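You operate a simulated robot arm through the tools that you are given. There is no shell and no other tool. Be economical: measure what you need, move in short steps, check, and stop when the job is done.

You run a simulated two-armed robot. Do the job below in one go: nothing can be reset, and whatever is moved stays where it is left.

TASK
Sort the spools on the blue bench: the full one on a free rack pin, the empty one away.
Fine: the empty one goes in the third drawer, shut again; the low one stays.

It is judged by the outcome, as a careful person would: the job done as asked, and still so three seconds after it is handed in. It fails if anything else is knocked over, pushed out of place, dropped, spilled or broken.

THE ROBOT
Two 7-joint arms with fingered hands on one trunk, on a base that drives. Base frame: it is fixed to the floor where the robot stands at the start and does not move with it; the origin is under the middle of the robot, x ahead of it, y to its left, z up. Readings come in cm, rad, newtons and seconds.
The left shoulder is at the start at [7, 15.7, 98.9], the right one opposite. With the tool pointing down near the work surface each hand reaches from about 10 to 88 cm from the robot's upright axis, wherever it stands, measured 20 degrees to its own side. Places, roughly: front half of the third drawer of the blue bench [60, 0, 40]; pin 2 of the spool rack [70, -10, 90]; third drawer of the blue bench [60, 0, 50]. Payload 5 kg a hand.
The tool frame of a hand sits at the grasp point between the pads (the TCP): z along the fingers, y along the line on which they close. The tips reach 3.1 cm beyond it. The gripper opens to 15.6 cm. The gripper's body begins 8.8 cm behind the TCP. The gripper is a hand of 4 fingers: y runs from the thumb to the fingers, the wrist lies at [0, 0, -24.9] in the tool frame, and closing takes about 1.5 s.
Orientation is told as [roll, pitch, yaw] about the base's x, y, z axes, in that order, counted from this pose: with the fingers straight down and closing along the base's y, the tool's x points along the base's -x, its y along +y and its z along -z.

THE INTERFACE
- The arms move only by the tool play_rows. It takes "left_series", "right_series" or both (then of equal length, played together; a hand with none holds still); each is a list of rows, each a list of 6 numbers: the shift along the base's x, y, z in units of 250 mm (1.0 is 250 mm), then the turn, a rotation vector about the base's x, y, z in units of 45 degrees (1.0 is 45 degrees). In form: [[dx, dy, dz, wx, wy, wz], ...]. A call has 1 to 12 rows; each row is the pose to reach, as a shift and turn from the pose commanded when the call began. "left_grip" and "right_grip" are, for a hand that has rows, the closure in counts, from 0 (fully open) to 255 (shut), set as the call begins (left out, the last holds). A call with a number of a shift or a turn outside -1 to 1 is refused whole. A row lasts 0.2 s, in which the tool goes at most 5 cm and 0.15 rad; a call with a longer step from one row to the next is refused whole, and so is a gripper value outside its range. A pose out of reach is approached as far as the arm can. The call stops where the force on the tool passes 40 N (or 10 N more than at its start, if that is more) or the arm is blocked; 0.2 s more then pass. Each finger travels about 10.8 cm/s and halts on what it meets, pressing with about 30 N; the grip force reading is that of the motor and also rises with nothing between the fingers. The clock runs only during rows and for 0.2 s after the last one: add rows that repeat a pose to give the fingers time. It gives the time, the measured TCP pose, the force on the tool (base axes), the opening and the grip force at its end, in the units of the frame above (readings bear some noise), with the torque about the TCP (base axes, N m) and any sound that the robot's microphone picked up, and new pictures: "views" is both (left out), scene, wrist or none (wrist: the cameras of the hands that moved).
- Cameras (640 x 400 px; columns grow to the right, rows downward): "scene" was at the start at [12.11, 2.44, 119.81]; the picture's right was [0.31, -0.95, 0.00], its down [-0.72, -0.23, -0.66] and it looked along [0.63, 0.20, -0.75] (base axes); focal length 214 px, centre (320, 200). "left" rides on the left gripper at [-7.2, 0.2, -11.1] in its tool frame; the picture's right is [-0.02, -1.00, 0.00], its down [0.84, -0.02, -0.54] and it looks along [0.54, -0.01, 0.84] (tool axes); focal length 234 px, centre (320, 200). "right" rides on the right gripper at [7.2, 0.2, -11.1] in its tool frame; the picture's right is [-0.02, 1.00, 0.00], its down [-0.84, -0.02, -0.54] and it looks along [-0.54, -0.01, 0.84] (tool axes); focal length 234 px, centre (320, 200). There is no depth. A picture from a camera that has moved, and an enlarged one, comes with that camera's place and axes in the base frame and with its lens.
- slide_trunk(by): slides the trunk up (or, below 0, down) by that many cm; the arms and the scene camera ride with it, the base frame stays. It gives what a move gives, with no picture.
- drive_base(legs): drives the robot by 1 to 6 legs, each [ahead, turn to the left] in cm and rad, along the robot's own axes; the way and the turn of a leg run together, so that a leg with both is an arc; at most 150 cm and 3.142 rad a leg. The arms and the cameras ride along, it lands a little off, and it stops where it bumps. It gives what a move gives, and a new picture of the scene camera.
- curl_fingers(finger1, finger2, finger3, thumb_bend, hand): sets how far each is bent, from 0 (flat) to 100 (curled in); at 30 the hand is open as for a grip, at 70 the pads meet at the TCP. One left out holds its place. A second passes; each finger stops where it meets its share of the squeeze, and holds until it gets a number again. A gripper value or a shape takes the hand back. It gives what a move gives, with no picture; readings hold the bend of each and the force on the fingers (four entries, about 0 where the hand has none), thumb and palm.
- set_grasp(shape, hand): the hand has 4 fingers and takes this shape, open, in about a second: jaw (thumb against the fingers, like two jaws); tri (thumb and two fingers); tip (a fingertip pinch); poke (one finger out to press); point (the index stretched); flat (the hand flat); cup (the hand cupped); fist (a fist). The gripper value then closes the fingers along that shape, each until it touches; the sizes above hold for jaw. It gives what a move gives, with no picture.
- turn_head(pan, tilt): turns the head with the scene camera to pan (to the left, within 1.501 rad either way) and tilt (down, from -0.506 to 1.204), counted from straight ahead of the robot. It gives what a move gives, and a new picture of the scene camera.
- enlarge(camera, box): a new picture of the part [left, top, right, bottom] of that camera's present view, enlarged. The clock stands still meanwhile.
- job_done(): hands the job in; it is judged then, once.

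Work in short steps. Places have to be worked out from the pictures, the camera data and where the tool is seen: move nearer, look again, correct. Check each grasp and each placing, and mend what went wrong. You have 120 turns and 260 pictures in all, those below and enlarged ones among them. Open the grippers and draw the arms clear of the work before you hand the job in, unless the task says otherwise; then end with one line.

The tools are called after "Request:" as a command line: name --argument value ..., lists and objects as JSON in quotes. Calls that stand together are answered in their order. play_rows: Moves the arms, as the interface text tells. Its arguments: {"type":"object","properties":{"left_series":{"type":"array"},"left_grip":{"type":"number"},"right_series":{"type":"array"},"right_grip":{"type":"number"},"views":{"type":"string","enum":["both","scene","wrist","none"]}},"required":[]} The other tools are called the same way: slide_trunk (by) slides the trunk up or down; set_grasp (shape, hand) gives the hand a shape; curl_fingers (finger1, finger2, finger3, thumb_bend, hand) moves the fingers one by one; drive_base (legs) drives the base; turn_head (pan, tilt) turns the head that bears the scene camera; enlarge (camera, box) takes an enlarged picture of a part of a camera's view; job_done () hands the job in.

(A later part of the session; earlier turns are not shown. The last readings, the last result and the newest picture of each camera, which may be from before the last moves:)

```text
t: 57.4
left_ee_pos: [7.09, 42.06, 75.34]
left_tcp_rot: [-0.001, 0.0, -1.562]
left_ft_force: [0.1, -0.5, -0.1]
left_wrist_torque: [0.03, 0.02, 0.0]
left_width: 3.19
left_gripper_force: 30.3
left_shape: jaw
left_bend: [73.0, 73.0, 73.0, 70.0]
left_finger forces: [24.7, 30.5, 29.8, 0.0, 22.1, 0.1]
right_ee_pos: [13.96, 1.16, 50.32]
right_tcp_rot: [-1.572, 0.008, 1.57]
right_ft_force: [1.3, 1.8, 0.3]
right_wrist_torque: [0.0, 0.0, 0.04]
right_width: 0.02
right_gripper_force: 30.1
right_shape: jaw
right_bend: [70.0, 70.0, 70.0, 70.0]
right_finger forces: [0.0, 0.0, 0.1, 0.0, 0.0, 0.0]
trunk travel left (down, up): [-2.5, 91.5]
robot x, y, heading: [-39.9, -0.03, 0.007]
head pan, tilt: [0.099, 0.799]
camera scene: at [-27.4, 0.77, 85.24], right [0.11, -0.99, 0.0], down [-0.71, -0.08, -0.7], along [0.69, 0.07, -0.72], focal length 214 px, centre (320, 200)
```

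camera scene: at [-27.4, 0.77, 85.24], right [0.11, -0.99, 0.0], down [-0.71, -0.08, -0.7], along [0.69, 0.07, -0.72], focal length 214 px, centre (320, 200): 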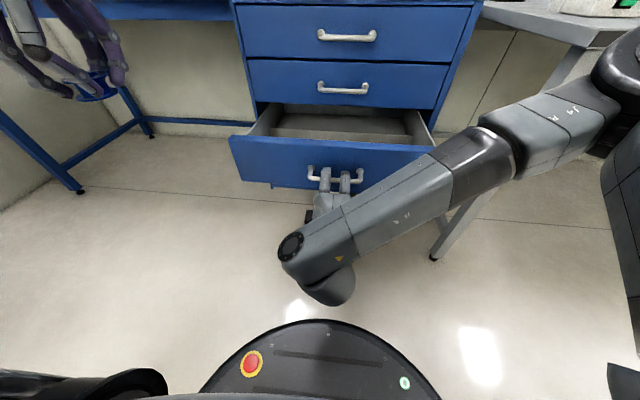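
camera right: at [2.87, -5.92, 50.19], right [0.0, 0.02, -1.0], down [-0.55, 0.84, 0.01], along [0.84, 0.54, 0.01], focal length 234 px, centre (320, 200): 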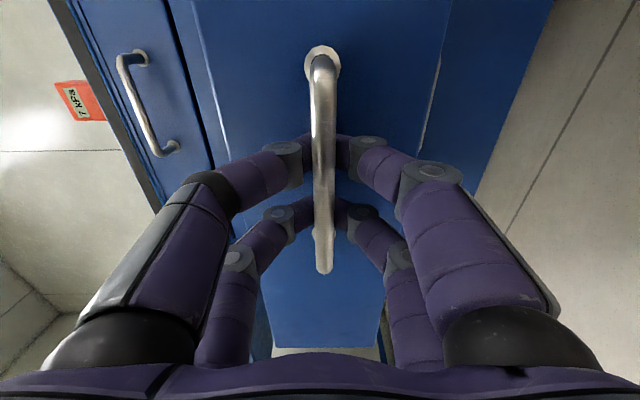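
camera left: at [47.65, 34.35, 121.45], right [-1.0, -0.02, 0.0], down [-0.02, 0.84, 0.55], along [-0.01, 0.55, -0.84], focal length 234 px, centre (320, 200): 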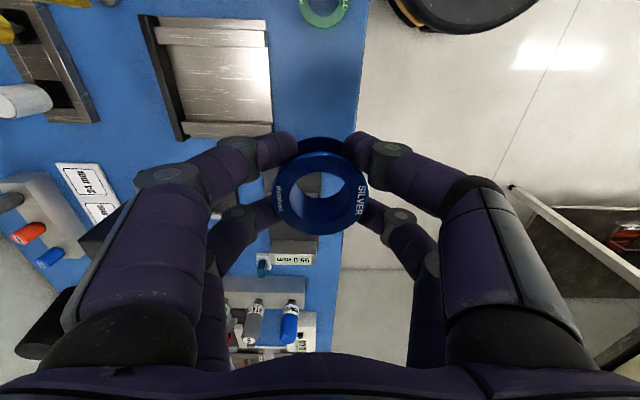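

The drawer is open about 22 cm; its front is near x≈18. I turn the left hand back to yaw 0 to be slim in x, and look into the drawer.

Request:
play_rows --left_series '[[0.02, 0, 0.02, 0, 0, 0.166], [0.04, 0, 0.04, 0, 0, 0.333], [0.06, 0, 0.06, 0, 0, 0.5], [0.08, 0, 0.08, 0, 0, 0.666], [0.1, 0, 0.1, 0, 0, 0.833], [0.12, 0, 0.12, 0, 0, 1]]' --views "none"

Request:
play_rows --left_series '[[0, -0.1, 0, 0, 0, 0.166], [0, -0.2, 0, 0, 0, 0.333], [0, -0.3, 0, 0, 0, 0.5], [0, -0.4, 0, 0, 0, 0.666], [0, -0.5, 0, 0, 0, 0.833], [0, -0.6, 0, 0, 0, 0.99], [0, -0.7, 0, 0, 0, 0.99], [0, -0.7, 0, 0, 0, 0.99]]'

Request:
enlarge --camera "scene" --box '[220, 70, 460, 220]'

```text
t: 58.8
left_ee_pos: [10.08, 42.1, 78.32]
left_tcp_rot: [0.001, 0.001, -0.775]
left_ft_force: [-0.4, 0.1, -0.1]
left_wrist_torque: [-0.01, -0.01, 0.01]
left_width: 3.18
left_gripper_force: 30.2
left_shape: jaw
left_bend: [73.0, 73.0, 73.0, 70.0]
left_finger forces: [24.8, 30.6, 30.0, 0.1, 22.2, 0.0]
right_ee_pos: [14.02, 1.24, 50.21]
right_tcp_rot: [-1.571, 0.008, 1.572]
right_ft_force: [1.5, 1.2, 0.9]
right_wrist_torque: [-0.04, 0.01, 0.0]
right_width: 0.0
right_gripper_force: 30.4
right_shape: jaw
right_bend: [70.0, 70.0, 70.0, 70.0]
right_finger forces: [0.0, 0.0, 0.0, 0.1, 0.1, 0.1]
trunk travel left (down, up): [-2.5, 91.5]
robot x, y, heading: [-40.13, -0.39, 0.009]
head pan, tilt: [0.099, 0.799]
```

```text
t: 60.6
left_ee_pos: [10.03, 24.48, 78.34]
left_tcp_rot: [0.0, 0.0, -0.001]
left_ft_force: [-0.5, 0.1, 0.2]
left_wrist_torque: [-0.02, 0.02, 0.01]
left_width: 3.21
left_gripper_force: 29.9
left_shape: jaw
left_bend: [73.0, 73.0, 73.0, 70.0]
left_finger forces: [25.2, 31.0, 30.6, 0.0, 22.7, 0.1]
right_ee_pos: [13.98, 1.29, 50.18]
right_tcp_rot: [-1.571, 0.009, 1.571]
right_ft_force: [0.6, 0.3, 1.2]
right_wrist_torque: [-0.05, 0.0, 0.02]
right_width: 0.0
right_gripper_force: 29.9
right_shape: jaw
right_bend: [70.0, 70.0, 70.0, 70.0]
right_finger forces: [0.0, 0.1, 0.0, 0.0, 0.0, 0.1]
trunk travel left (down, up): [-2.5, 91.5]
robot x, y, heading: [-40.16, -0.01, 0.007]
head pan, tilt: [0.099, 0.799]
camera scene: at [-27.39, 0.75, 85.23], right [0.11, -0.99, 0.0], down [-0.71, -0.08, -0.7], along [0.69, 0.07, -0.72], focal length 214 px, centre (320, 200)
camera left: at [17.31, 24.45, 89.42], right [0.02, -1.0, 0.0], down [-0.84, -0.02, 0.54], along [-0.54, -0.01, -0.84], focal length 234 px, centre (320, 200)
```

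scene: 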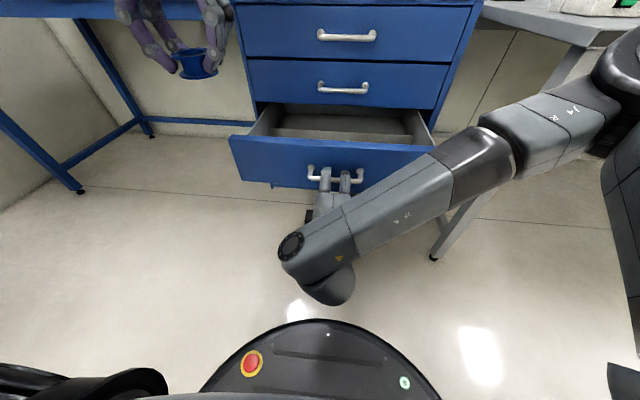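
left: 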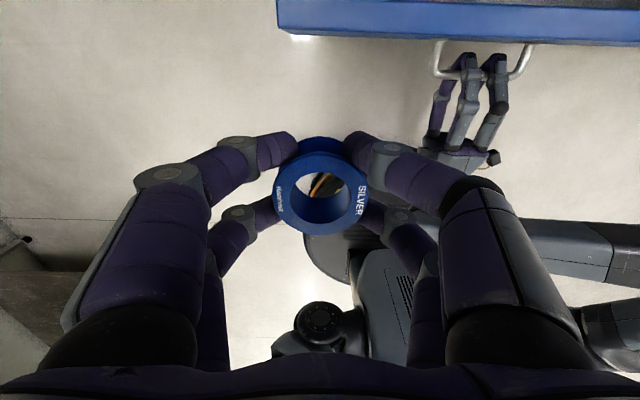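

```text
2.67 times, centred on (340, 145) of scene
camera zoom: at [-27.39, 0.75, 85.23], right [0.11, -0.99, 0.0], down [-0.71, -0.08, -0.7], along [0.69, 0.07, -0.72], focal length 572 px, centre (267, 347)
```

zoom: 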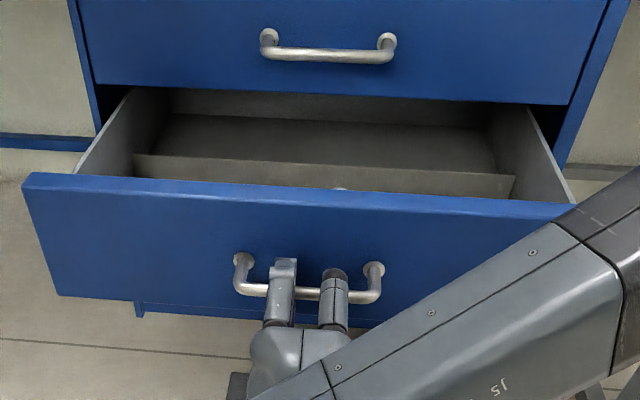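

The drawer has a divider near x≈32 and something small lies in the front compartment. I move the spool above the front half and look down into it.

Request:
play_rows --left_series '[[0.12, -0.1, 0, 0, 0, 0], [0.24, -0.2, 0, 0, 0, 0], [0.36, -0.3, 0, 0, 0, 0], [0.46, -0.4, 0, 0, 0, 0], [0.55, -0.5, 0, 0, 0, 0], [0.62, -0.58, 0, 0, 0, 0], [0.62, -0.58, 0, 0, 0, 0]]'

Request:
enlarge --camera "left" --box '[120, 0, 520, 250]'

```text
t: 62.2
left_ee_pos: [20.6, 14.74, 75.75]
left_tcp_rot: [0.0, 0.0, -0.001]
left_ft_force: [0.0, -0.9, -0.5]
left_wrist_torque: [-0.01, 0.01, -0.01]
left_width: 3.17
left_gripper_force: 29.7
left_shape: jaw
left_bend: [73.0, 73.0, 73.0, 70.0]
left_finger forces: [25.9, 31.2, 30.8, 0.0, 23.4, 0.0]
left hand out of reach, approached as far as the arm can: row 4, 5, 6, 7
right_ee_pos: [13.98, 1.27, 50.29]
right_tcp_rot: [-1.571, 0.008, 1.569]
right_ft_force: [2.7, 0.2, 0.6]
right_wrist_torque: [-0.02, 0.02, 0.03]
right_width: 0.0
right_gripper_force: 30.4
right_shape: jaw
right_bend: [70.0, 70.0, 70.0, 70.0]
right_finger forces: [0.0, 0.0, 0.1, 0.0, 0.0, 0.1]
trunk travel left (down, up): [-2.5, 91.5]
robot x, y, heading: [-40.12, -0.23, 0.009]
head pan, tilt: [0.099, 0.799]
camera scene: at [-27.4, 0.76, 85.23], right [0.11, -0.99, 0.0], down [-0.71, -0.08, -0.7], along [0.69, 0.07, -0.72], focal length 214 px, centre (320, 200)
camera left: at [27.74, 14.81, 86.77], right [0.02, -1.0, 0.0], down [-0.84, -0.02, 0.54], along [-0.54, -0.01, -0.84], focal length 234 px, centre (320, 200)
```

scene: 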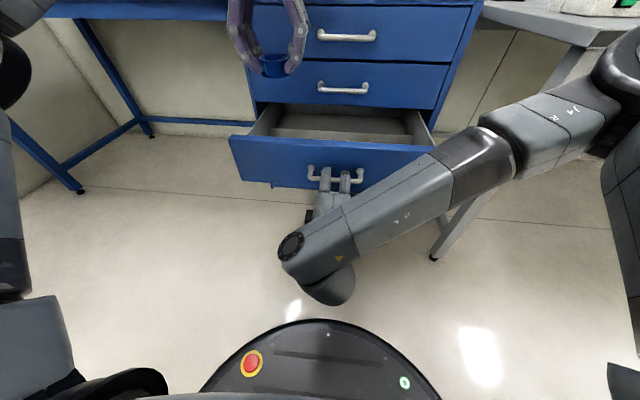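
left: 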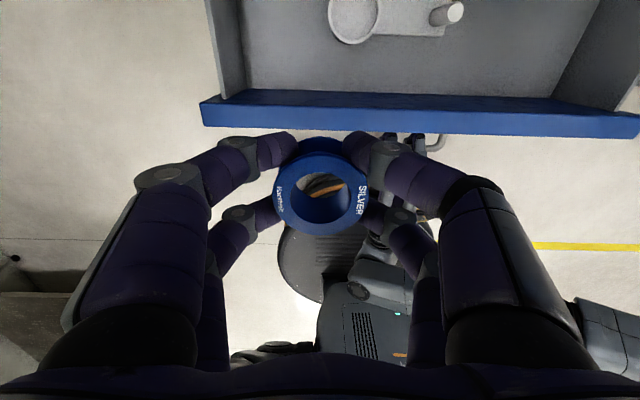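

```text
1.60 times, centred on (320, 125) of left
camera zoom: at [27.74, 14.81, 86.77], right [0.02, -1.0, 0.0], down [-0.84, -0.02, 0.54], along [-0.54, -0.01, -0.84], focal length 375 px, centre (320, 320)
```

zoom: 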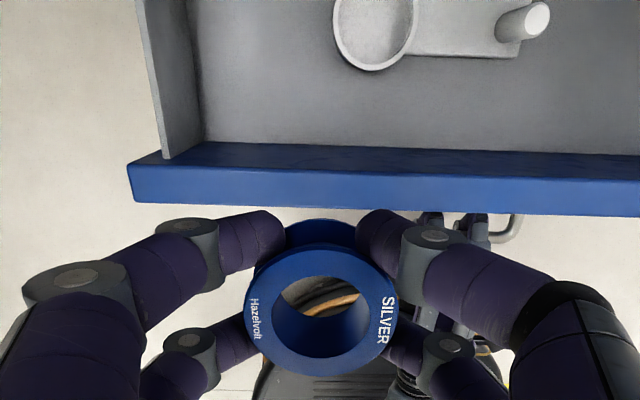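

The reach is limited at this height. The front panel is near x≈22–23.5, and an object with a dish and peg occupies y from 13 to −5. The floor left of it (y 15–25) is free, so I lower to z≈65 and go in over (29, 18.5).

Request:
play_rows --left_series '[[0, 0.05, -0.12, 0, 0, 0], [0, 0.1, -0.24, 0, 0, 0], [0, 0.15, -0.38, 0, 0, 0], [0.1, 0.15, -0.4, 0, 0, 0], [0.2, 0.15, -0.42, 0, 0, 0], [0.32, 0.15, -0.42, 0, 0, 0], [0.32, 0.15, -0.42, 0, 0, 0]]'

Request:
enlarge --camera "left" --box '[120, 0, 520, 250]'

Request:
enlarge --camera "scene" --box '[200, 60, 360, 160]'

```text
t: 63.8
left_ee_pos: [28.73, 18.93, 65.17]
left_tcp_rot: [0.0, 0.001, 0.002]
left_ft_force: [0.5, -0.9, -0.3]
left_wrist_torque: [-0.05, 0.06, -0.02]
left_width: 3.15
left_gripper_force: 30.0
left_shape: jaw
left_bend: [73.0, 73.0, 73.0, 71.0]
left_finger forces: [25.5, 30.8, 31.1, 0.0, 24.6, 0.0]
right_ee_pos: [13.97, 1.27, 50.16]
right_tcp_rot: [-1.571, 0.008, 1.57]
right_ft_force: [0.7, 0.3, 1.5]
right_wrist_torque: [-0.03, -0.03, 0.04]
right_width: 0.0
right_gripper_force: 30.3
right_shape: jaw
right_bend: [70.0, 70.0, 70.0, 70.0]
right_finger forces: [0.0, 0.0, 0.0, 0.0, 0.0, 0.0]
trunk travel left (down, up): [-2.5, 91.5]
robot x, y, heading: [-40.27, -0.43, 0.008]
head pan, tilt: [0.099, 0.799]
camera scene: at [-27.37, 0.77, 85.23], right [0.11, -0.99, 0.0], down [-0.71, -0.08, -0.7], along [0.69, 0.07, -0.72], focal length 214 px, centre (320, 200)
camera left: at [35.79, 18.84, 76.18], right [0.03, -1.0, 0.0], down [-0.84, -0.02, 0.55], along [-0.54, -0.01, -0.84], focal length 234 px, centre (320, 200)
```

scene: 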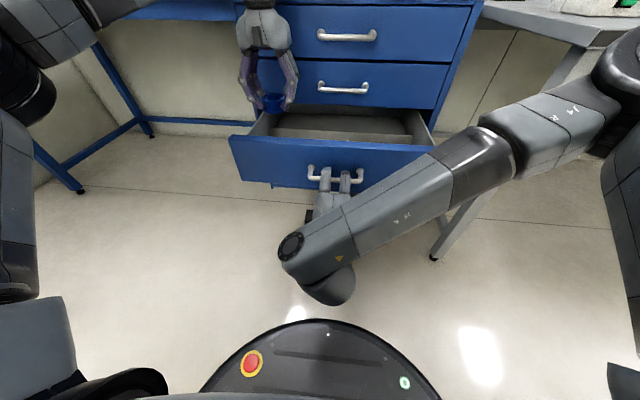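
left: 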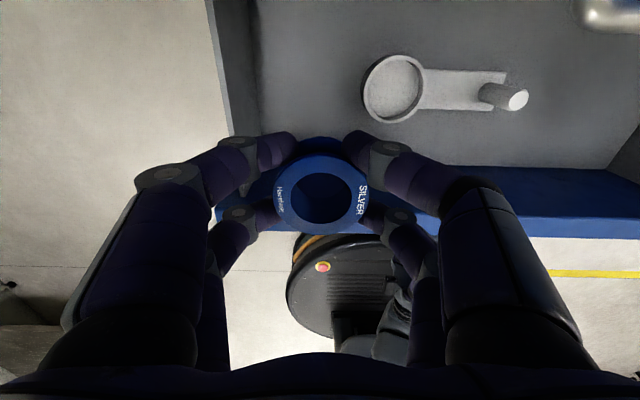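

```text
1.60 times, centred on (320, 125) of left
camera zoom: at [35.79, 18.84, 76.18], right [0.03, -1.0, 0.0], down [-0.84, -0.02, 0.55], along [-0.54, -0.01, -0.84], focal length 375 px, centre (320, 320)
```

zoom: 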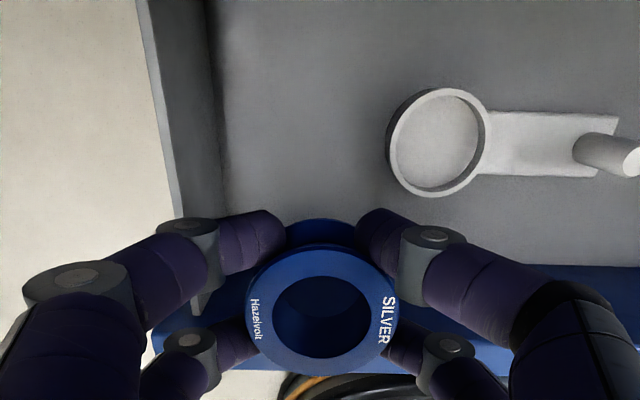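

```text
4.00 times, centred on (280, 110) of scene
camera zoom: at [-27.37, 0.77, 85.23], right [0.11, -0.99, 0.0], down [-0.71, -0.08, -0.7], along [0.69, 0.07, -0.72], focal length 858 px, centre (480, 560)
```

zoom: 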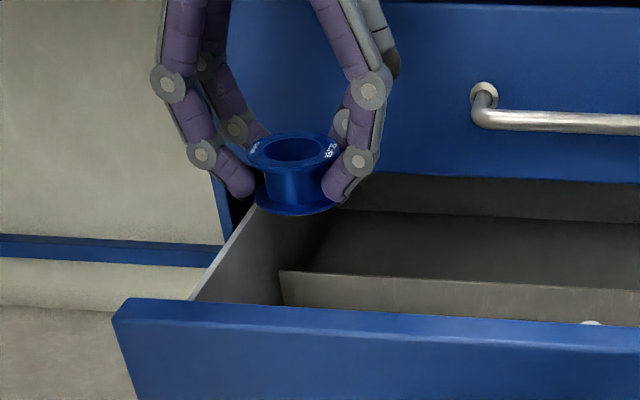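

The free floor lies between y≈14 and 25. I lower the spool at about (28.7, 18.6), stopping above the floor to look.

Request:
play_rows --left_series '[[0, -0.01, -0.1, 0, 0, 0], [0, -0.01, -0.22, 0, 0, 0], [0, -0.01, -0.34, 0, 0, 0], [0, -0.01, -0.44, 0, 0, 0], [0, -0.01, -0.5, 0, 0, 0], [0, -0.01, -0.54, 0, 0, 0], [0, -0.01, -0.54, 0, 0, 0]]'

Request:
enlarge --camera "scene" --box '[200, 60, 360, 160]'

```text
t: 65.4
left_ee_pos: [28.33, 18.48, 51.51]
left_tcp_rot: [0.003, -0.001, 0.0]
left_ft_force: [0.0, -0.1, -1.4]
left_wrist_torque: [0.01, 0.01, -0.01]
left_width: 3.15
left_gripper_force: 30.2
left_shape: jaw
left_bend: [73.0, 73.0, 73.0, 71.0]
left_finger forces: [25.3, 30.9, 31.7, 0.0, 25.2, 0.0]
right_ee_pos: [14.09, 1.33, 50.19]
right_tcp_rot: [-1.57, 0.01, 1.571]
right_ft_force: [0.6, 0.2, 0.5]
right_wrist_torque: [-0.01, -0.01, 0.04]
right_width: 0.0
right_gripper_force: 29.8
right_shape: jaw
right_bend: [70.0, 70.0, 70.0, 70.0]
right_finger forces: [0.0, 0.0, 0.1, 0.0, 0.0, 0.0]
trunk travel left (down, up): [-2.5, 91.5]
robot x, y, heading: [-40.23, -0.53, 0.008]
head pan, tilt: [0.099, 0.799]
camera scene: at [-27.39, 0.76, 85.23], right [0.11, -0.99, 0.0], down [-0.71, -0.08, -0.7], along [0.69, 0.07, -0.72], focal length 214 px, centre (320, 200)
camera left: at [35.64, 18.54, 62.61], right [0.02, -1.0, 0.0], down [-0.84, -0.02, 0.55], along [-0.54, -0.01, -0.84], focal length 234 px, centre (320, 200)
```

scene: 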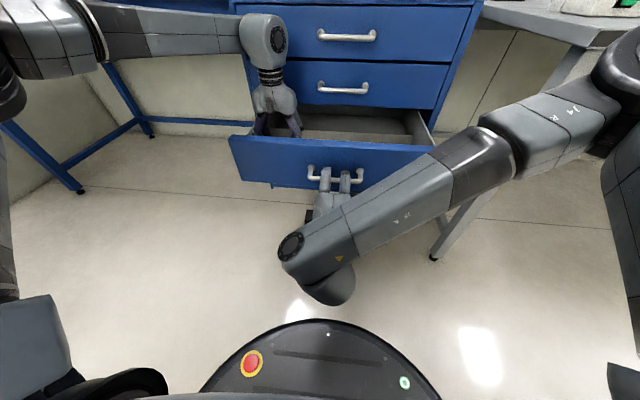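
left: 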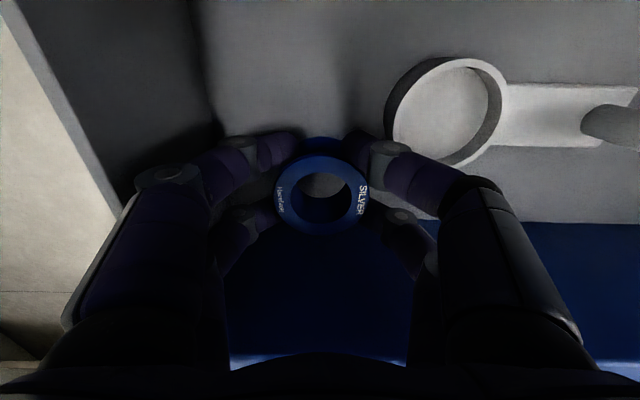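

```text
4.00 times, centred on (280, 110) of scene
camera zoom: at [-27.39, 0.76, 85.23], right [0.11, -0.99, 0.0], down [-0.71, -0.08, -0.7], along [0.69, 0.07, -0.72], focal length 858 px, centre (480, 560)
```

zoom: 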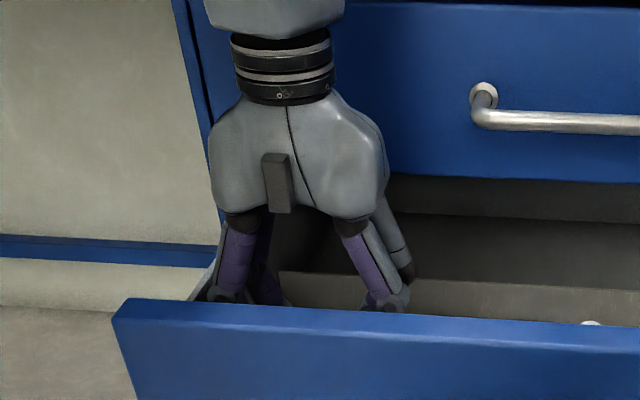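

The floor is visible close below. I lower in small steps until it touches.

Request:
play_rows --left_series '[[0, 0, -0.012, 0, 0, 0], [0, 0, -0.024, 0, 0, 0], [0, 0, -0.036, 0, 0, 0], [0, 0, -0.048, 0, 0, 0], [0, 0, -0.06, 0, 0, 0]]' --views "none"

Request:
enlarge --camera "left" --box '[220, 100, 420, 260]'

```text
t: 66.6
left_ee_pos: [28.32, 18.39, 50.15]
left_tcp_rot: [0.0, 0.001, -0.002]
left_ft_force: [-0.3, 0.1, -1.2]
left_wrist_torque: [0.02, -0.01, 0.0]
left_width: 3.11
left_gripper_force: 29.9
left_shape: jaw
left_bend: [73.0, 73.0, 73.0, 71.0]
left_finger forces: [25.6, 30.8, 31.6, 0.0, 25.3, 0.0]
right_ee_pos: [14.0, 1.26, 50.3]
right_tcp_rot: [-1.571, 0.009, 1.571]
right_ft_force: [2.0, 0.1, 0.9]
right_wrist_torque: [-0.02, -0.03, 0.04]
right_width: 0.0
right_gripper_force: 30.0
right_shape: jaw
right_bend: [70.0, 70.0, 70.0, 70.0]
right_finger forces: [0.0, 0.0, 0.0, 0.0, 0.0, 0.0]
trunk travel left (down, up): [-2.5, 91.5]
robot x, y, heading: [-39.95, -0.26, 0.01]
head pan, tilt: [0.099, 0.799]
```

```text
2.50 times, centred on (320, 180) of left
camera zoom: at [35.56, 18.49, 61.23], right [0.02, -1.0, 0.0], down [-0.84, -0.02, 0.54], along [-0.54, -0.01, -0.84], focal length 585 px, centre (320, 250)
```

zoom: 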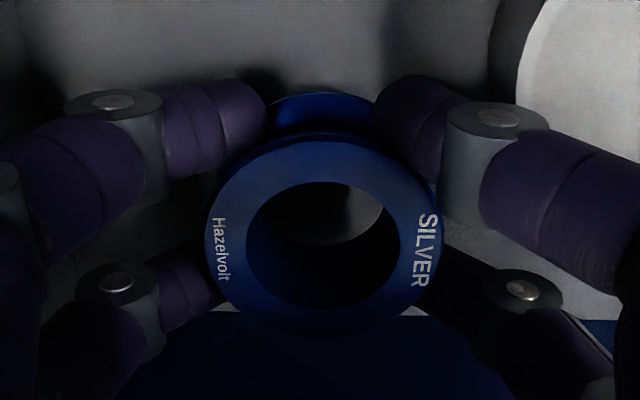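

No contact yet; I lower further in 3 mm steps.

Request:
play_rows --left_series '[[0, 0, -0.01, 0, 0, 0], [0, 0, -0.02, 0, 0, 0], [0, 0, -0.03, 0, 0, 0], [0, 0, -0.04, 0, 0, 0]]' --views "none"

```text
t: 67.6
left_ee_pos: [28.31, 18.49, 49.2]
left_tcp_rot: [0.0, -0.001, 0.0]
left_ft_force: [0.2, 0.4, 0.3]
left_wrist_torque: [0.01, 0.0, 0.02]
left_width: 3.13
left_gripper_force: 29.5
left_shape: jaw
left_bend: [73.0, 73.0, 73.0, 71.0]
left_finger forces: [25.6, 31.0, 31.7, 0.0, 25.2, 0.0]
right_ee_pos: [13.91, 1.38, 50.2]
right_tcp_rot: [-1.57, 0.008, 1.57]
right_ft_force: [1.0, 0.3, 0.8]
right_wrist_torque: [-0.04, -0.04, 0.0]
right_width: 0.0
right_gripper_force: 30.1
right_shape: jaw
right_bend: [70.0, 70.0, 70.0, 70.0]
right_finger forces: [0.0, 0.0, 0.0, 0.0, 0.0, 0.0]
trunk travel left (down, up): [-2.5, 91.5]
robot x, y, heading: [-40.62, -0.28, 0.011]
head pan, tilt: [0.099, 0.799]
```

Still free of contact; I continue in small steps.

Request:
play_rows --left_series '[[0, 0, -0.01, 0, 0, 0], [0, 0, -0.02, 0, 0, 0], [0, 0, -0.03, 0, 0, 0], [0, 0, -0.04, 0, 0, 0]]' --views "none"

Request:
enlarge --camera "left" --box '[160, 40, 480, 240]'

```text
t: 68.6
left_ee_pos: [28.3, 18.31, 48.43]
left_tcp_rot: [-0.001, -0.003, 0.001]
left_ft_force: [1.2, 1.3, 7.1]
left_wrist_torque: [-0.01, 0.2, 0.0]
left_width: 3.15
left_gripper_force: 30.2
left_shape: jaw
left_bend: [73.0, 73.0, 73.0, 71.0]
left_finger forces: [26.7, 32.8, 33.1, 0.0, 25.3, 0.0]
right_ee_pos: [13.95, 1.31, 50.22]
right_tcp_rot: [-1.571, 0.009, 1.57]
right_ft_force: [1.1, 0.8, 0.3]
right_wrist_torque: [0.01, -0.03, 0.05]
right_width: 0.01
right_gripper_force: 30.1
right_shape: jaw
right_bend: [70.0, 70.0, 70.0, 70.0]
right_finger forces: [0.0, 0.0, 0.1, 0.0, 0.0, 0.1]
trunk travel left (down, up): [-2.5, 91.5]
robot x, y, heading: [-39.85, -0.08, 0.008]
head pan, tilt: [0.099, 0.799]
```

```text
2.00 times, centred on (320, 140) of left
camera zoom: at [35.49, 18.44, 59.41], right [0.02, -1.0, 0.0], down [-0.84, -0.02, 0.54], along [-0.54, -0.01, -0.84], focal length 468 px, centre (320, 320)
```

zoom: 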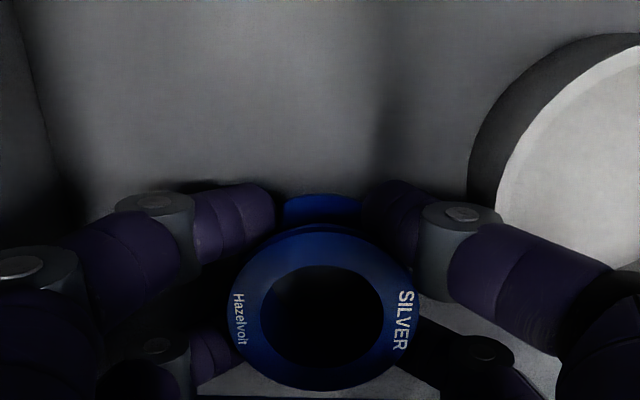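

It touches the drawer floor with 7 N. I release by opening only a little, then rise straight up.

Request:
play_rows --left_series '[[0, 0, 0, 0, 0, 0], [0, 0, 0, 0, 0, 0], [0, 0, 0, 0, 0, 0], [0, 0, 0, 0, 0, 0], [0, 0, 0, 0, 0, 0]]' --left_grip 148 --views "wrist"

Request:
play_rows --left_series '[[0, 0, 0.06, 0, 0, 0], [0, 0, 0.16, 0, 0, 0], [0, 0, 0.3, 0, 0, 0], [0, 0, 0.44, 0, 0, 0], [0, 0, 0.58, 0, 0, 0], [0, 0, 0.68, 0, 0, 0]]'

```text
t: 69.8
left_ee_pos: [28.34, 18.47, 48.18]
left_tcp_rot: [0.0, 0.0, 0.0]
left_ft_force: [0.1, -0.6, 0.8]
left_wrist_torque: [-0.02, 0.01, -0.02]
left_width: 6.5
left_gripper_force: 0.0
left_shape: jaw
left_bend: [73.0, 73.0, 73.0, 70.0]
left_finger forces: [0.0, 0.0, 0.0, 0.1, 0.0, 0.0]
right_ee_pos: [13.91, 1.28, 50.19]
right_tcp_rot: [-1.571, 0.008, 1.57]
right_ft_force: [-0.5, 0.0, 1.1]
right_wrist_torque: [0.02, 0.01, 0.04]
right_width: 0.0
right_gripper_force: 30.0
right_shape: jaw
right_bend: [70.0, 70.0, 70.0, 70.0]
right_finger forces: [0.0, 0.0, 0.1, 0.1, 0.0, 0.0]
trunk travel left (down, up): [-2.5, 91.5]
robot x, y, heading: [-40.2, -0.29, 0.011]
head pan, tilt: [0.099, 0.799]
camera left: at [35.49, 18.42, 59.27], right [0.02, -1.0, 0.0], down [-0.84, -0.02, 0.54], along [-0.54, -0.01, -0.84], focal length 234 px, centre (320, 200)
```

left: 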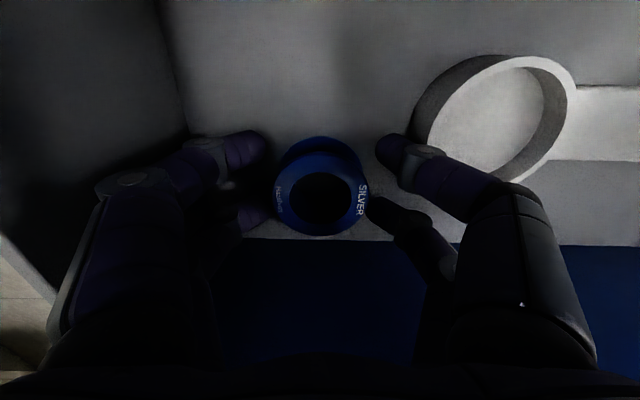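

```text
t: 71.2
left_ee_pos: [28.39, 18.44, 65.32]
left_tcp_rot: [0.002, 0.002, -0.001]
left_ft_force: [0.3, 0.3, 0.5]
left_wrist_torque: [-0.02, 0.03, -0.01]
left_width: 6.51
left_gripper_force: 0.0
left_shape: jaw
left_bend: [73.0, 73.0, 73.0, 70.0]
left_finger forces: [0.0, 0.0, 0.0, 0.0, 0.1, 0.1]
right_ee_pos: [13.94, 1.4, 50.15]
right_tcp_rot: [-1.57, 0.008, 1.571]
right_ft_force: [0.8, 0.7, 1.8]
right_wrist_torque: [-0.04, -0.02, -0.03]
right_width: 0.0
right_gripper_force: 29.9
right_shape: jaw
right_bend: [70.0, 70.0, 70.0, 70.0]
right_finger forces: [0.0, 0.0, 0.0, 0.1, 0.1, 0.0]
trunk travel left (down, up): [-2.5, 91.5]
robot x, y, heading: [-40.11, 0.23, 0.01]
head pan, tilt: [0.099, 0.799]
camera scene: at [-27.39, 0.76, 85.23], right [0.11, -0.99, 0.0], down [-0.71, -0.08, -0.7], along [0.69, 0.07, -0.72], focal length 214 px, centre (320, 200)
camera left: at [35.6, 18.5, 76.32], right [0.02, -1.0, 0.0], down [-0.84, -0.02, 0.55], along [-0.55, -0.01, -0.84], focal length 234 px, centre (320, 200)
```

scene: 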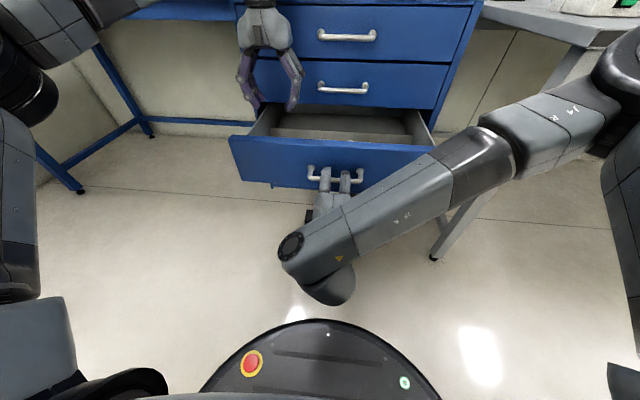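
left: 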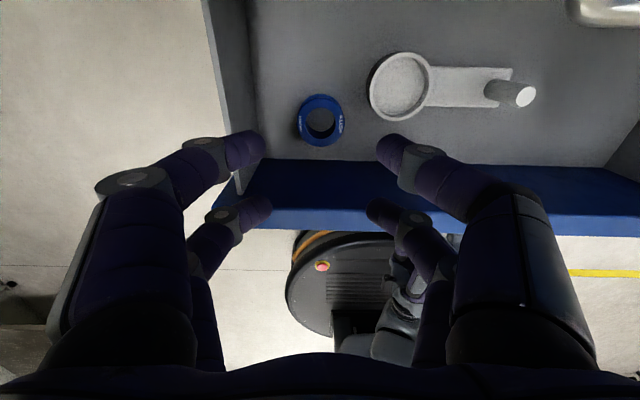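

The empty spool rests flat in the drawer. I withdraw the left hand up and back toward the robot's left.

Request:
play_rows --left_series '[[-0.08, 0, 0.04, 0, 0, 0], [-0.24, 0.02, 0.08, 0, 0, 0], [-0.4, 0.06, 0.1, 0, 0, 0], [-0.55, 0.16, 0.12, 0, 0, 0], [-0.68, 0.28, 0.14, 0, 0, 0], [-0.74, 0.42, 0.16, 0, 0, 0], [-0.78, 0.56, 0.2, 0, 0, 0], [-0.78, 0.56, 0.2, 0, 0, 0]]' --views "none"

Request:
play_rows --right_series '[[0.06, 0, 0, 0, 0, 0], [0.13, 0, 0, 0, 0, 0], [0.2, 0, 0, 0, 0, 0], [0.27, 0, 0, 0, 0, 0], [0.34, 0, 0, 0, 0, 0], [0.41, 0, 0, 0, 0, 0]]'

```text
t: 73.0
left_ee_pos: [9.04, 32.44, 70.43]
left_tcp_rot: [0.0, 0.0, 0.002]
left_ft_force: [0.5, 0.3, 0.6]
left_wrist_torque: [-0.03, -0.02, -0.01]
left_width: 6.51
left_gripper_force: 0.1
left_shape: jaw
left_bend: [73.0, 73.0, 73.0, 70.0]
left_finger forces: [0.0, 0.0, 0.0, 0.1, 0.1, 0.0]
right_ee_pos: [13.98, 1.26, 50.17]
right_tcp_rot: [-1.572, 0.01, 1.572]
right_ft_force: [1.1, -0.6, 0.5]
right_wrist_torque: [-0.02, 0.02, 0.0]
right_width: 0.0
right_gripper_force: 30.2
right_shape: jaw
right_bend: [70.0, 70.0, 70.0, 70.0]
right_finger forces: [0.0, 0.0, 0.1, 0.0, 0.1, 0.0]
trunk travel left (down, up): [-2.5, 91.5]
robot x, y, heading: [-39.91, -0.11, 0.011]
head pan, tilt: [0.099, 0.799]
```

```text
t: 74.4
left_ee_pos: [9.0, 32.36, 70.45]
left_tcp_rot: [-0.001, 0.0, 0.0]
left_ft_force: [0.4, 1.0, -0.2]
left_wrist_torque: [0.02, 0.01, -0.01]
left_width: 6.51
left_gripper_force: 0.1
left_shape: jaw
left_bend: [73.0, 73.0, 73.0, 70.0]
left_finger forces: [0.0, 0.0, 0.0, 0.1, 0.0, 0.0]
right_ee_pos: [24.34, 1.45, 50.24]
right_tcp_rot: [-1.572, 0.009, 1.571]
right_ft_force: [-0.9, -0.6, -0.1]
right_wrist_torque: [0.02, 0.02, -0.01]
right_width: 0.01
right_gripper_force: 30.1
right_shape: jaw
right_bend: [70.0, 70.0, 70.0, 70.0]
right_finger forces: [0.0, 0.0, 0.1, 0.0, 0.1, 0.0]
trunk travel left (down, up): [-2.5, 91.5]
robot x, y, heading: [-40.28, -0.03, 0.009]
head pan, tilt: [0.099, 0.799]
camera scene: at [-27.4, 0.76, 85.23], right [0.11, -0.99, 0.0], down [-0.71, -0.08, -0.7], along [0.69, 0.07, -0.72], focal length 214 px, centre (320, 200)
camera right: at [13.27, -5.78, 50.22], right [0.0, 0.02, -1.0], down [-0.55, 0.84, 0.01], along [0.84, 0.55, 0.01], focal length 234 px, centre (320, 200)
```

scene: 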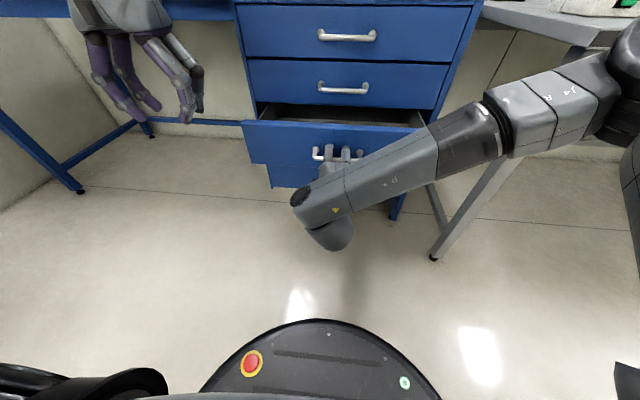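
right: 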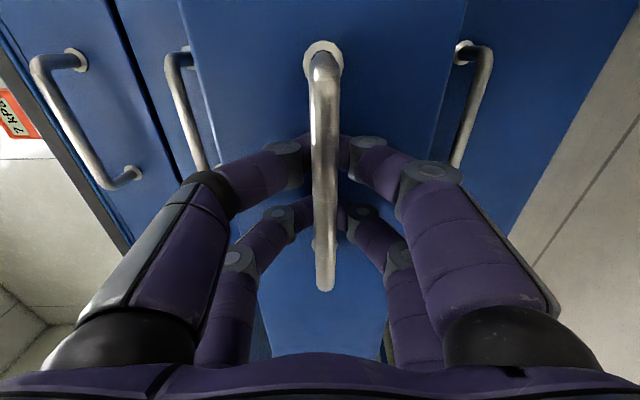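

The closed hand pushes the drawer in. I continue, slowing near the end until it meets the stop.

Request:
play_rows --right_series '[[0.07, 0, 0, 0, 0, 0], [0.14, 0, 0, 0, 0, 0], [0.21, 0, 0, 0, 0, 0], [0.28, 0, 0, 0, 0, 0], [0.35, 0, 0, 0, 0, 0], [0.4, 0, 0, 0, 0, 0], [0.44, 0, 0, 0, 0, 0], [0.48, 0, 0, 0, 0, 0], [0.5, 0, 0, 0, 0, 0], [0.52, 0, 0, 0, 0, 0], [0.54, 0, 0, 0, 0, 0]]'

```text
t: 76.8
left_ee_pos: [8.86, 32.46, 70.55]
left_tcp_rot: [-0.001, 0.0, 0.0]
left_ft_force: [0.0, -0.3, 0.2]
left_wrist_torque: [-0.02, 0.0, 0.0]
left_width: 6.5
left_gripper_force: 0.0
left_shape: jaw
left_bend: [73.0, 73.0, 73.0, 70.0]
left_finger forces: [0.0, 0.1, 0.1, 0.0, 0.0, 0.0]
right_ee_pos: [37.91, 1.24, 50.23]
right_tcp_rot: [-1.572, 0.008, 1.571]
right_ft_force: [-2.6, -0.8, 1.2]
right_wrist_torque: [0.0, -0.04, 0.01]
right_width: 0.01
right_gripper_force: 29.8
right_shape: jaw
right_bend: [70.0, 70.0, 70.0, 70.0]
right_finger forces: [0.0, 0.0, 0.0, 0.0, 0.1, 0.0]
trunk travel left (down, up): [-2.5, 91.5]
robot x, y, heading: [-40.04, -0.45, 0.011]
head pan, tilt: [0.099, 0.799]
camera scene: at [-27.42, 0.76, 85.24], right [0.11, -0.99, 0.0], down [-0.71, -0.08, -0.7], along [0.69, 0.07, -0.72], focal length 214 px, centre (320, 200)
camera right: at [26.74, -5.88, 50.17], right [0.0, 0.02, -1.0], down [-0.54, 0.84, 0.01], along [0.84, 0.54, 0.01], focal length 234 px, centre (320, 200)
```

scene: 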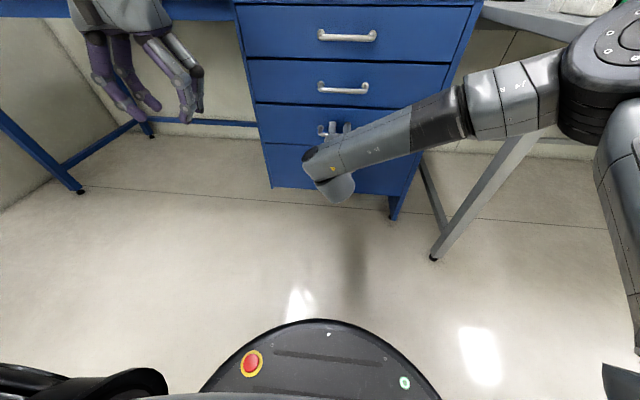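
right: 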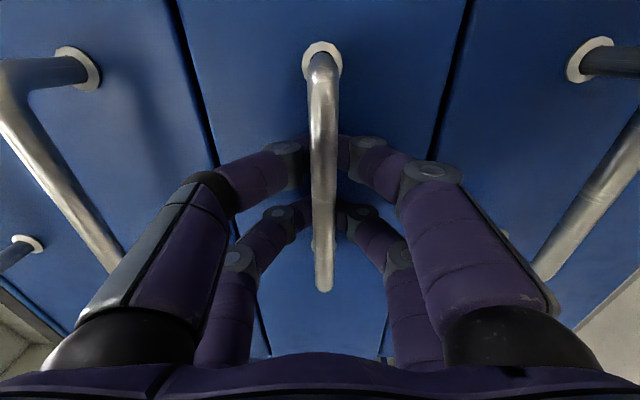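

It looks nearly shut but there is no end-stop force. I push on slowly to be sure.

Request:
play_rows --right_series '[[0.015, 0, 0, 0, 0, 0], [0.03, 0, 0, 0, 0, 0], [0.045, 0, 0, 0, 0, 0], [0.06, 0, 0, 0, 0, 0], [0.075, 0, 0, 0, 0, 0], [0.09, 0, 0, 0, 0, 0]]' --views "none"

Request:
enlarge --camera "scene" --box '[220, 30, 460, 200]'

```text
t: 77.6
left_ee_pos: [8.85, 32.43, 70.53]
left_tcp_rot: [0.001, 0.0, -0.003]
left_ft_force: [0.1, -0.8, 0.9]
left_wrist_torque: [0.0, -0.04, -0.02]
left_width: 6.52
left_gripper_force: 0.1
left_shape: jaw
left_bend: [73.0, 73.0, 73.0, 70.0]
left_finger forces: [0.0, 0.1, 0.1, 0.0, 0.0, 0.0]
right_ee_pos: [38.38, 1.46, 50.05]
right_tcp_rot: [-1.565, 0.009, 1.573]
right_ft_force: [-13.6, -2.0, 2.9]
right_wrist_torque: [-0.04, -0.13, -0.14]
right_width: 0.02
right_gripper_force: 29.9
right_shape: jaw
right_bend: [70.0, 70.0, 70.0, 70.0]
right_finger forces: [0.0, 0.1, 0.1, 0.0, 0.0, 0.1]
trunk travel left (down, up): [-2.5, 91.5]
robot x, y, heading: [-40.14, 0.04, 0.012]
head pan, tilt: [0.099, 0.799]
stopped in row 3 (right hand): the force on the tool passed its limit (the readings are from after the stop); the commanded pose is now the measured one
```

```text
2.35 times, centred on (340, 115) of scene
camera zoom: at [-27.55, 0.75, 85.25], right [0.11, -0.99, 0.0], down [-0.71, -0.08, -0.7], along [0.69, 0.07, -0.72], focal length 505 px, centre (273, 400)
```

zoom: 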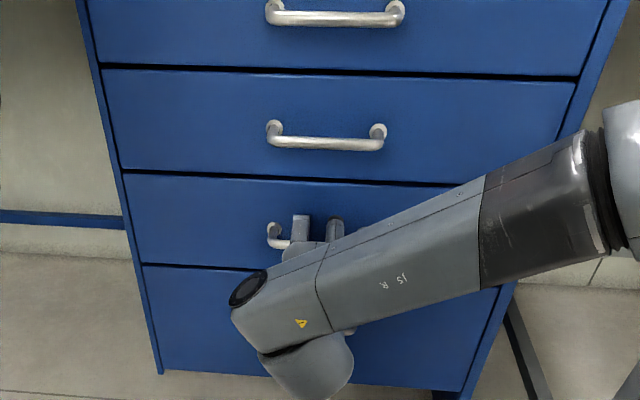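

The drawer met its stop and is flush. I ease back slightly, open the fingers around the bar, and only then retreat.

Request:
play_rows --right_series '[[-0.02, 0, 0, 0, 0, 0], [-0.028, 0, 0.004, 0, 0, 0], [-0.028, 0, 0.004, 0, 0, 0]]' --views "none"

Request:
play_rows --right_series '[[0, 0, 0, 0, 0, 0], [0, 0, 0, 0, 0, 0], [0, 0, 0, 0, 0, 0], [0, 0, 0, 0, 0, 0], [0, 0, 0, 0, 0, 0], [0, 0, 0, 0, 0, 0]]' --right_grip 122 --views "wrist"

```text
t: 78.4
left_ee_pos: [8.98, 32.41, 70.48]
left_tcp_rot: [-0.001, -0.001, 0.001]
left_ft_force: [0.9, 0.7, -0.1]
left_wrist_torque: [0.03, 0.01, -0.01]
left_width: 6.53
left_gripper_force: 0.2
left_shape: jaw
left_bend: [73.0, 73.0, 73.0, 70.0]
left_finger forces: [0.1, 0.0, 0.0, 0.1, 0.0, 0.0]
right_ee_pos: [37.79, 1.35, 50.13]
right_tcp_rot: [-1.565, 0.009, 1.572]
right_ft_force: [-0.1, -0.1, -0.1]
right_wrist_torque: [-0.02, -0.01, 0.0]
right_width: 0.0
right_gripper_force: 29.7
right_shape: jaw
right_bend: [70.0, 70.0, 70.0, 70.0]
right_finger forces: [0.0, 0.0, 0.1, 0.1, 0.0, 0.0]
trunk travel left (down, up): [-2.5, 91.5]
robot x, y, heading: [-39.97, 0.2, 0.012]
head pan, tilt: [0.099, 0.799]
```

```text
t: 79.8
left_ee_pos: [8.82, 32.51, 70.51]
left_tcp_rot: [0.0, 0.001, -0.002]
left_ft_force: [0.0, -0.1, -0.4]
left_wrist_torque: [0.0, 0.01, 0.0]
left_width: 6.5
left_gripper_force: 0.1
left_shape: jaw
left_bend: [73.0, 73.0, 73.0, 70.0]
left_finger forces: [0.0, 0.0, 0.1, 0.1, 0.1, 0.0]
right_ee_pos: [37.96, 1.39, 50.06]
right_tcp_rot: [-1.567, 0.009, 1.572]
right_ft_force: [0.3, 0.1, 0.6]
right_wrist_torque: [0.02, 0.0, 0.01]
right_width: 8.08
right_gripper_force: 0.0
right_shape: jaw
right_bend: [73.0, 73.0, 73.0, 70.0]
right_finger forces: [0.1, 0.1, 0.0, 0.1, 0.0, 0.0]
trunk travel left (down, up): [-2.5, 91.5]
robot x, y, heading: [-40.07, -0.12, 0.008]
head pan, tilt: [0.099, 0.799]
camera right: at [26.75, -5.75, 50.11], right [-0.01, 0.01, -1.0], down [-0.55, 0.84, 0.02], along [0.84, 0.55, 0.0], focal length 234 px, centre (320, 200)
```

right: 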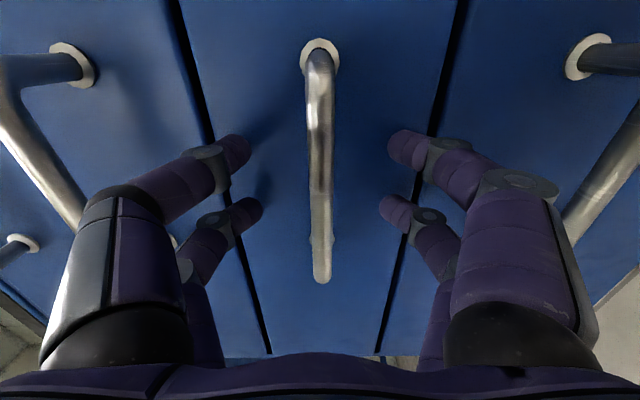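

The fingers stand clear around the bar. I retreat straight back and check that the drawer stays shut.

Request:
play_rows --right_series '[[-0.05, 0, 0, 0, 0, 0], [-0.15, 0, 0, 0, 0, 0], [-0.28, 0, 0, 0, 0, 0], [-0.42, 0, 0, 0, 0, 0], [-0.56, 0, 0, 0, 0, 0], [-0.7, 0, 0, 0, 0, 0], [-0.8, -0.1, 0.05, 0, 0, 0], [-0.85, -0.22, 0.15, 0, 0, 0], [-0.85, -0.36, 0.28, 0, 0, 0], [-0.85, -0.5, 0.4, 0, 0, 0], [-0.85, -0.5, 0.55, 0, 0, 0]]'

Request:
slide_trunk --by 35

Request:
turn_head --pan 0.0 --tilt 0.8

Request:
enlarge --camera "scene" --box '[200, 30, 440, 230]'

```text
t: 82.2
left_ee_pos: [8.95, 32.15, 70.58]
left_tcp_rot: [0.001, 0.0, 0.0]
left_ft_force: [1.2, -1.0, 0.6]
left_wrist_torque: [0.07, 0.11, 0.03]
left_width: 6.53
left_gripper_force: 0.1
left_shape: jaw
left_bend: [73.0, 73.0, 73.0, 70.0]
left_finger forces: [0.0, 0.0, 0.0, 0.0, 0.1, 0.0]
right_ee_pos: [16.91, -11.03, 61.48]
right_tcp_rot: [-1.517, 0.007, 1.57]
right_ft_force: [1.0, -2.0, 4.1]
right_wrist_torque: [0.0, 0.46, 0.22]
right_width: 8.14
right_gripper_force: 0.2
right_shape: jaw
right_bend: [72.0, 72.0, 72.0, 70.0]
right_finger forces: [0.0, 0.0, 0.0, 0.0, 0.0, 0.0]
right hand out of reach, approached as far as the arm can: row 11
trunk travel left (down, up): [-2.5, 91.5]
robot x, y, heading: [-40.29, -0.19, 0.006]
head pan, tilt: [0.099, 0.799]
camera scene: at [-27.43, 0.6, 85.24], right [0.11, -0.99, 0.0], down [-0.71, -0.07, -0.7], along [0.69, 0.07, -0.72], focal length 214 px, centre (320, 200)
camera right: at [5.74, -18.18, 62.04], right [-0.05, 0.02, -1.0], down [-0.54, 0.84, 0.04], along [0.84, 0.54, -0.04], focal length 234 px, centre (320, 200)
```

scene: 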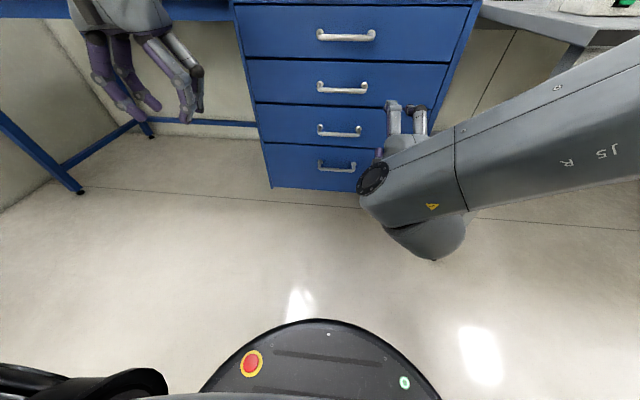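
right: 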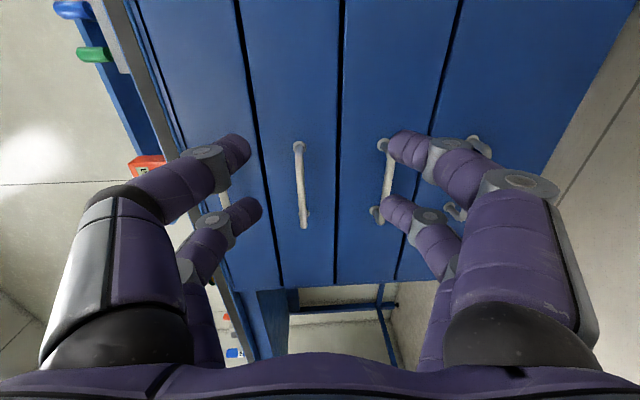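

```text
t: 85.6
left_ee_pos: [8.88, 32.44, 105.56]
left_tcp_rot: [0.0, 0.0, 0.0]
left_ft_force: [-0.2, 0.5, 0.2]
left_wrist_torque: [0.01, 0.01, -0.04]
left_width: 6.52
left_gripper_force: 0.0
left_shape: jaw
left_bend: [73.0, 73.0, 73.0, 70.0]
left_finger forces: [0.0, 0.1, 0.1, 0.0, 0.1, 0.0]
right_ee_pos: [16.88, -10.93, 98.8]
right_tcp_rot: [-1.565, 0.008, 1.57]
right_ft_force: [-0.2, -1.1, 0.3]
right_wrist_torque: [0.01, -0.02, -0.02]
right_width: 8.16
right_gripper_force: 0.0
right_shape: jaw
right_bend: [72.0, 72.0, 72.0, 70.0]
right_finger forces: [0.0, 0.0, 0.0, 0.1, 0.0, 0.1]
trunk travel left (down, up): [-37.5, 56.5]
robot x, y, heading: [-40.43, -0.42, 0.008]
head pan, tilt: [0.099, 0.799]
```

```text
t: 86.3
left_ee_pos: [8.97, 32.42, 105.58]
left_tcp_rot: [0.001, 0.0, -0.002]
left_ft_force: [-0.1, 0.1, -0.2]
left_wrist_torque: [0.0, 0.0, -0.01]
left_width: 6.52
left_gripper_force: 0.0
left_shape: jaw
left_bend: [73.0, 73.0, 73.0, 70.0]
left_finger forces: [0.0, 0.0, 0.0, 0.1, 0.0, 0.0]
right_ee_pos: [16.92, -10.75, 98.99]
right_tcp_rot: [-1.566, 0.009, 1.568]
right_ft_force: [0.9, 0.1, 1.0]
right_wrist_torque: [0.01, 0.02, 0.02]
right_width: 8.17
right_gripper_force: 0.1
right_shape: jaw
right_bend: [72.0, 72.0, 72.0, 70.0]
right_finger forces: [0.0, 0.1, 0.0, 0.0, 0.0, 0.0]
trunk travel left (down, up): [-37.5, 56.5]
robot x, y, heading: [-39.92, -0.12, 0.008]
head pan, tilt: [0.0, 0.799]
camera scene: at [-27.4, -0.05, 120.23], right [0.01, -1.0, 0.0], down [-0.72, -0.01, -0.7], along [0.7, 0.01, -0.72], focal length 214 px, centre (320, 200)
```

scene: 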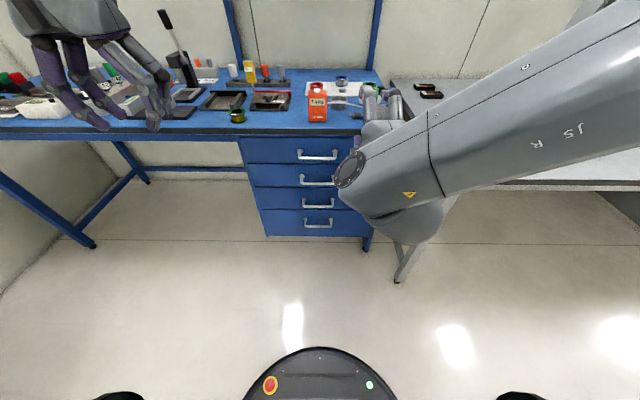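

```text
2.00 times, centred on (320, 130) of scene
camera zoom: at [-27.4, -0.05, 120.23], right [0.01, -1.0, 0.0], down [-0.72, -0.01, -0.7], along [0.7, 0.01, -0.72], focal length 429 px, centre (320, 340)
```

zoom: 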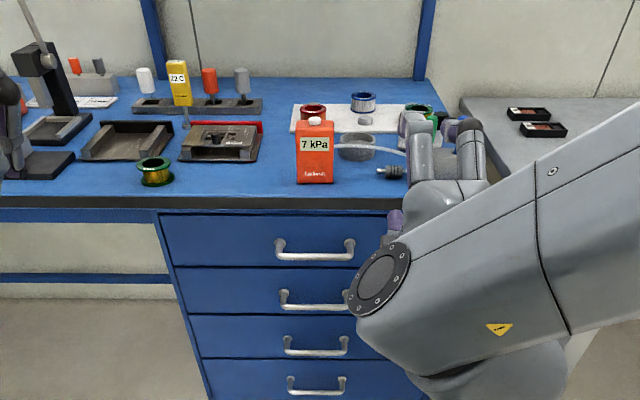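

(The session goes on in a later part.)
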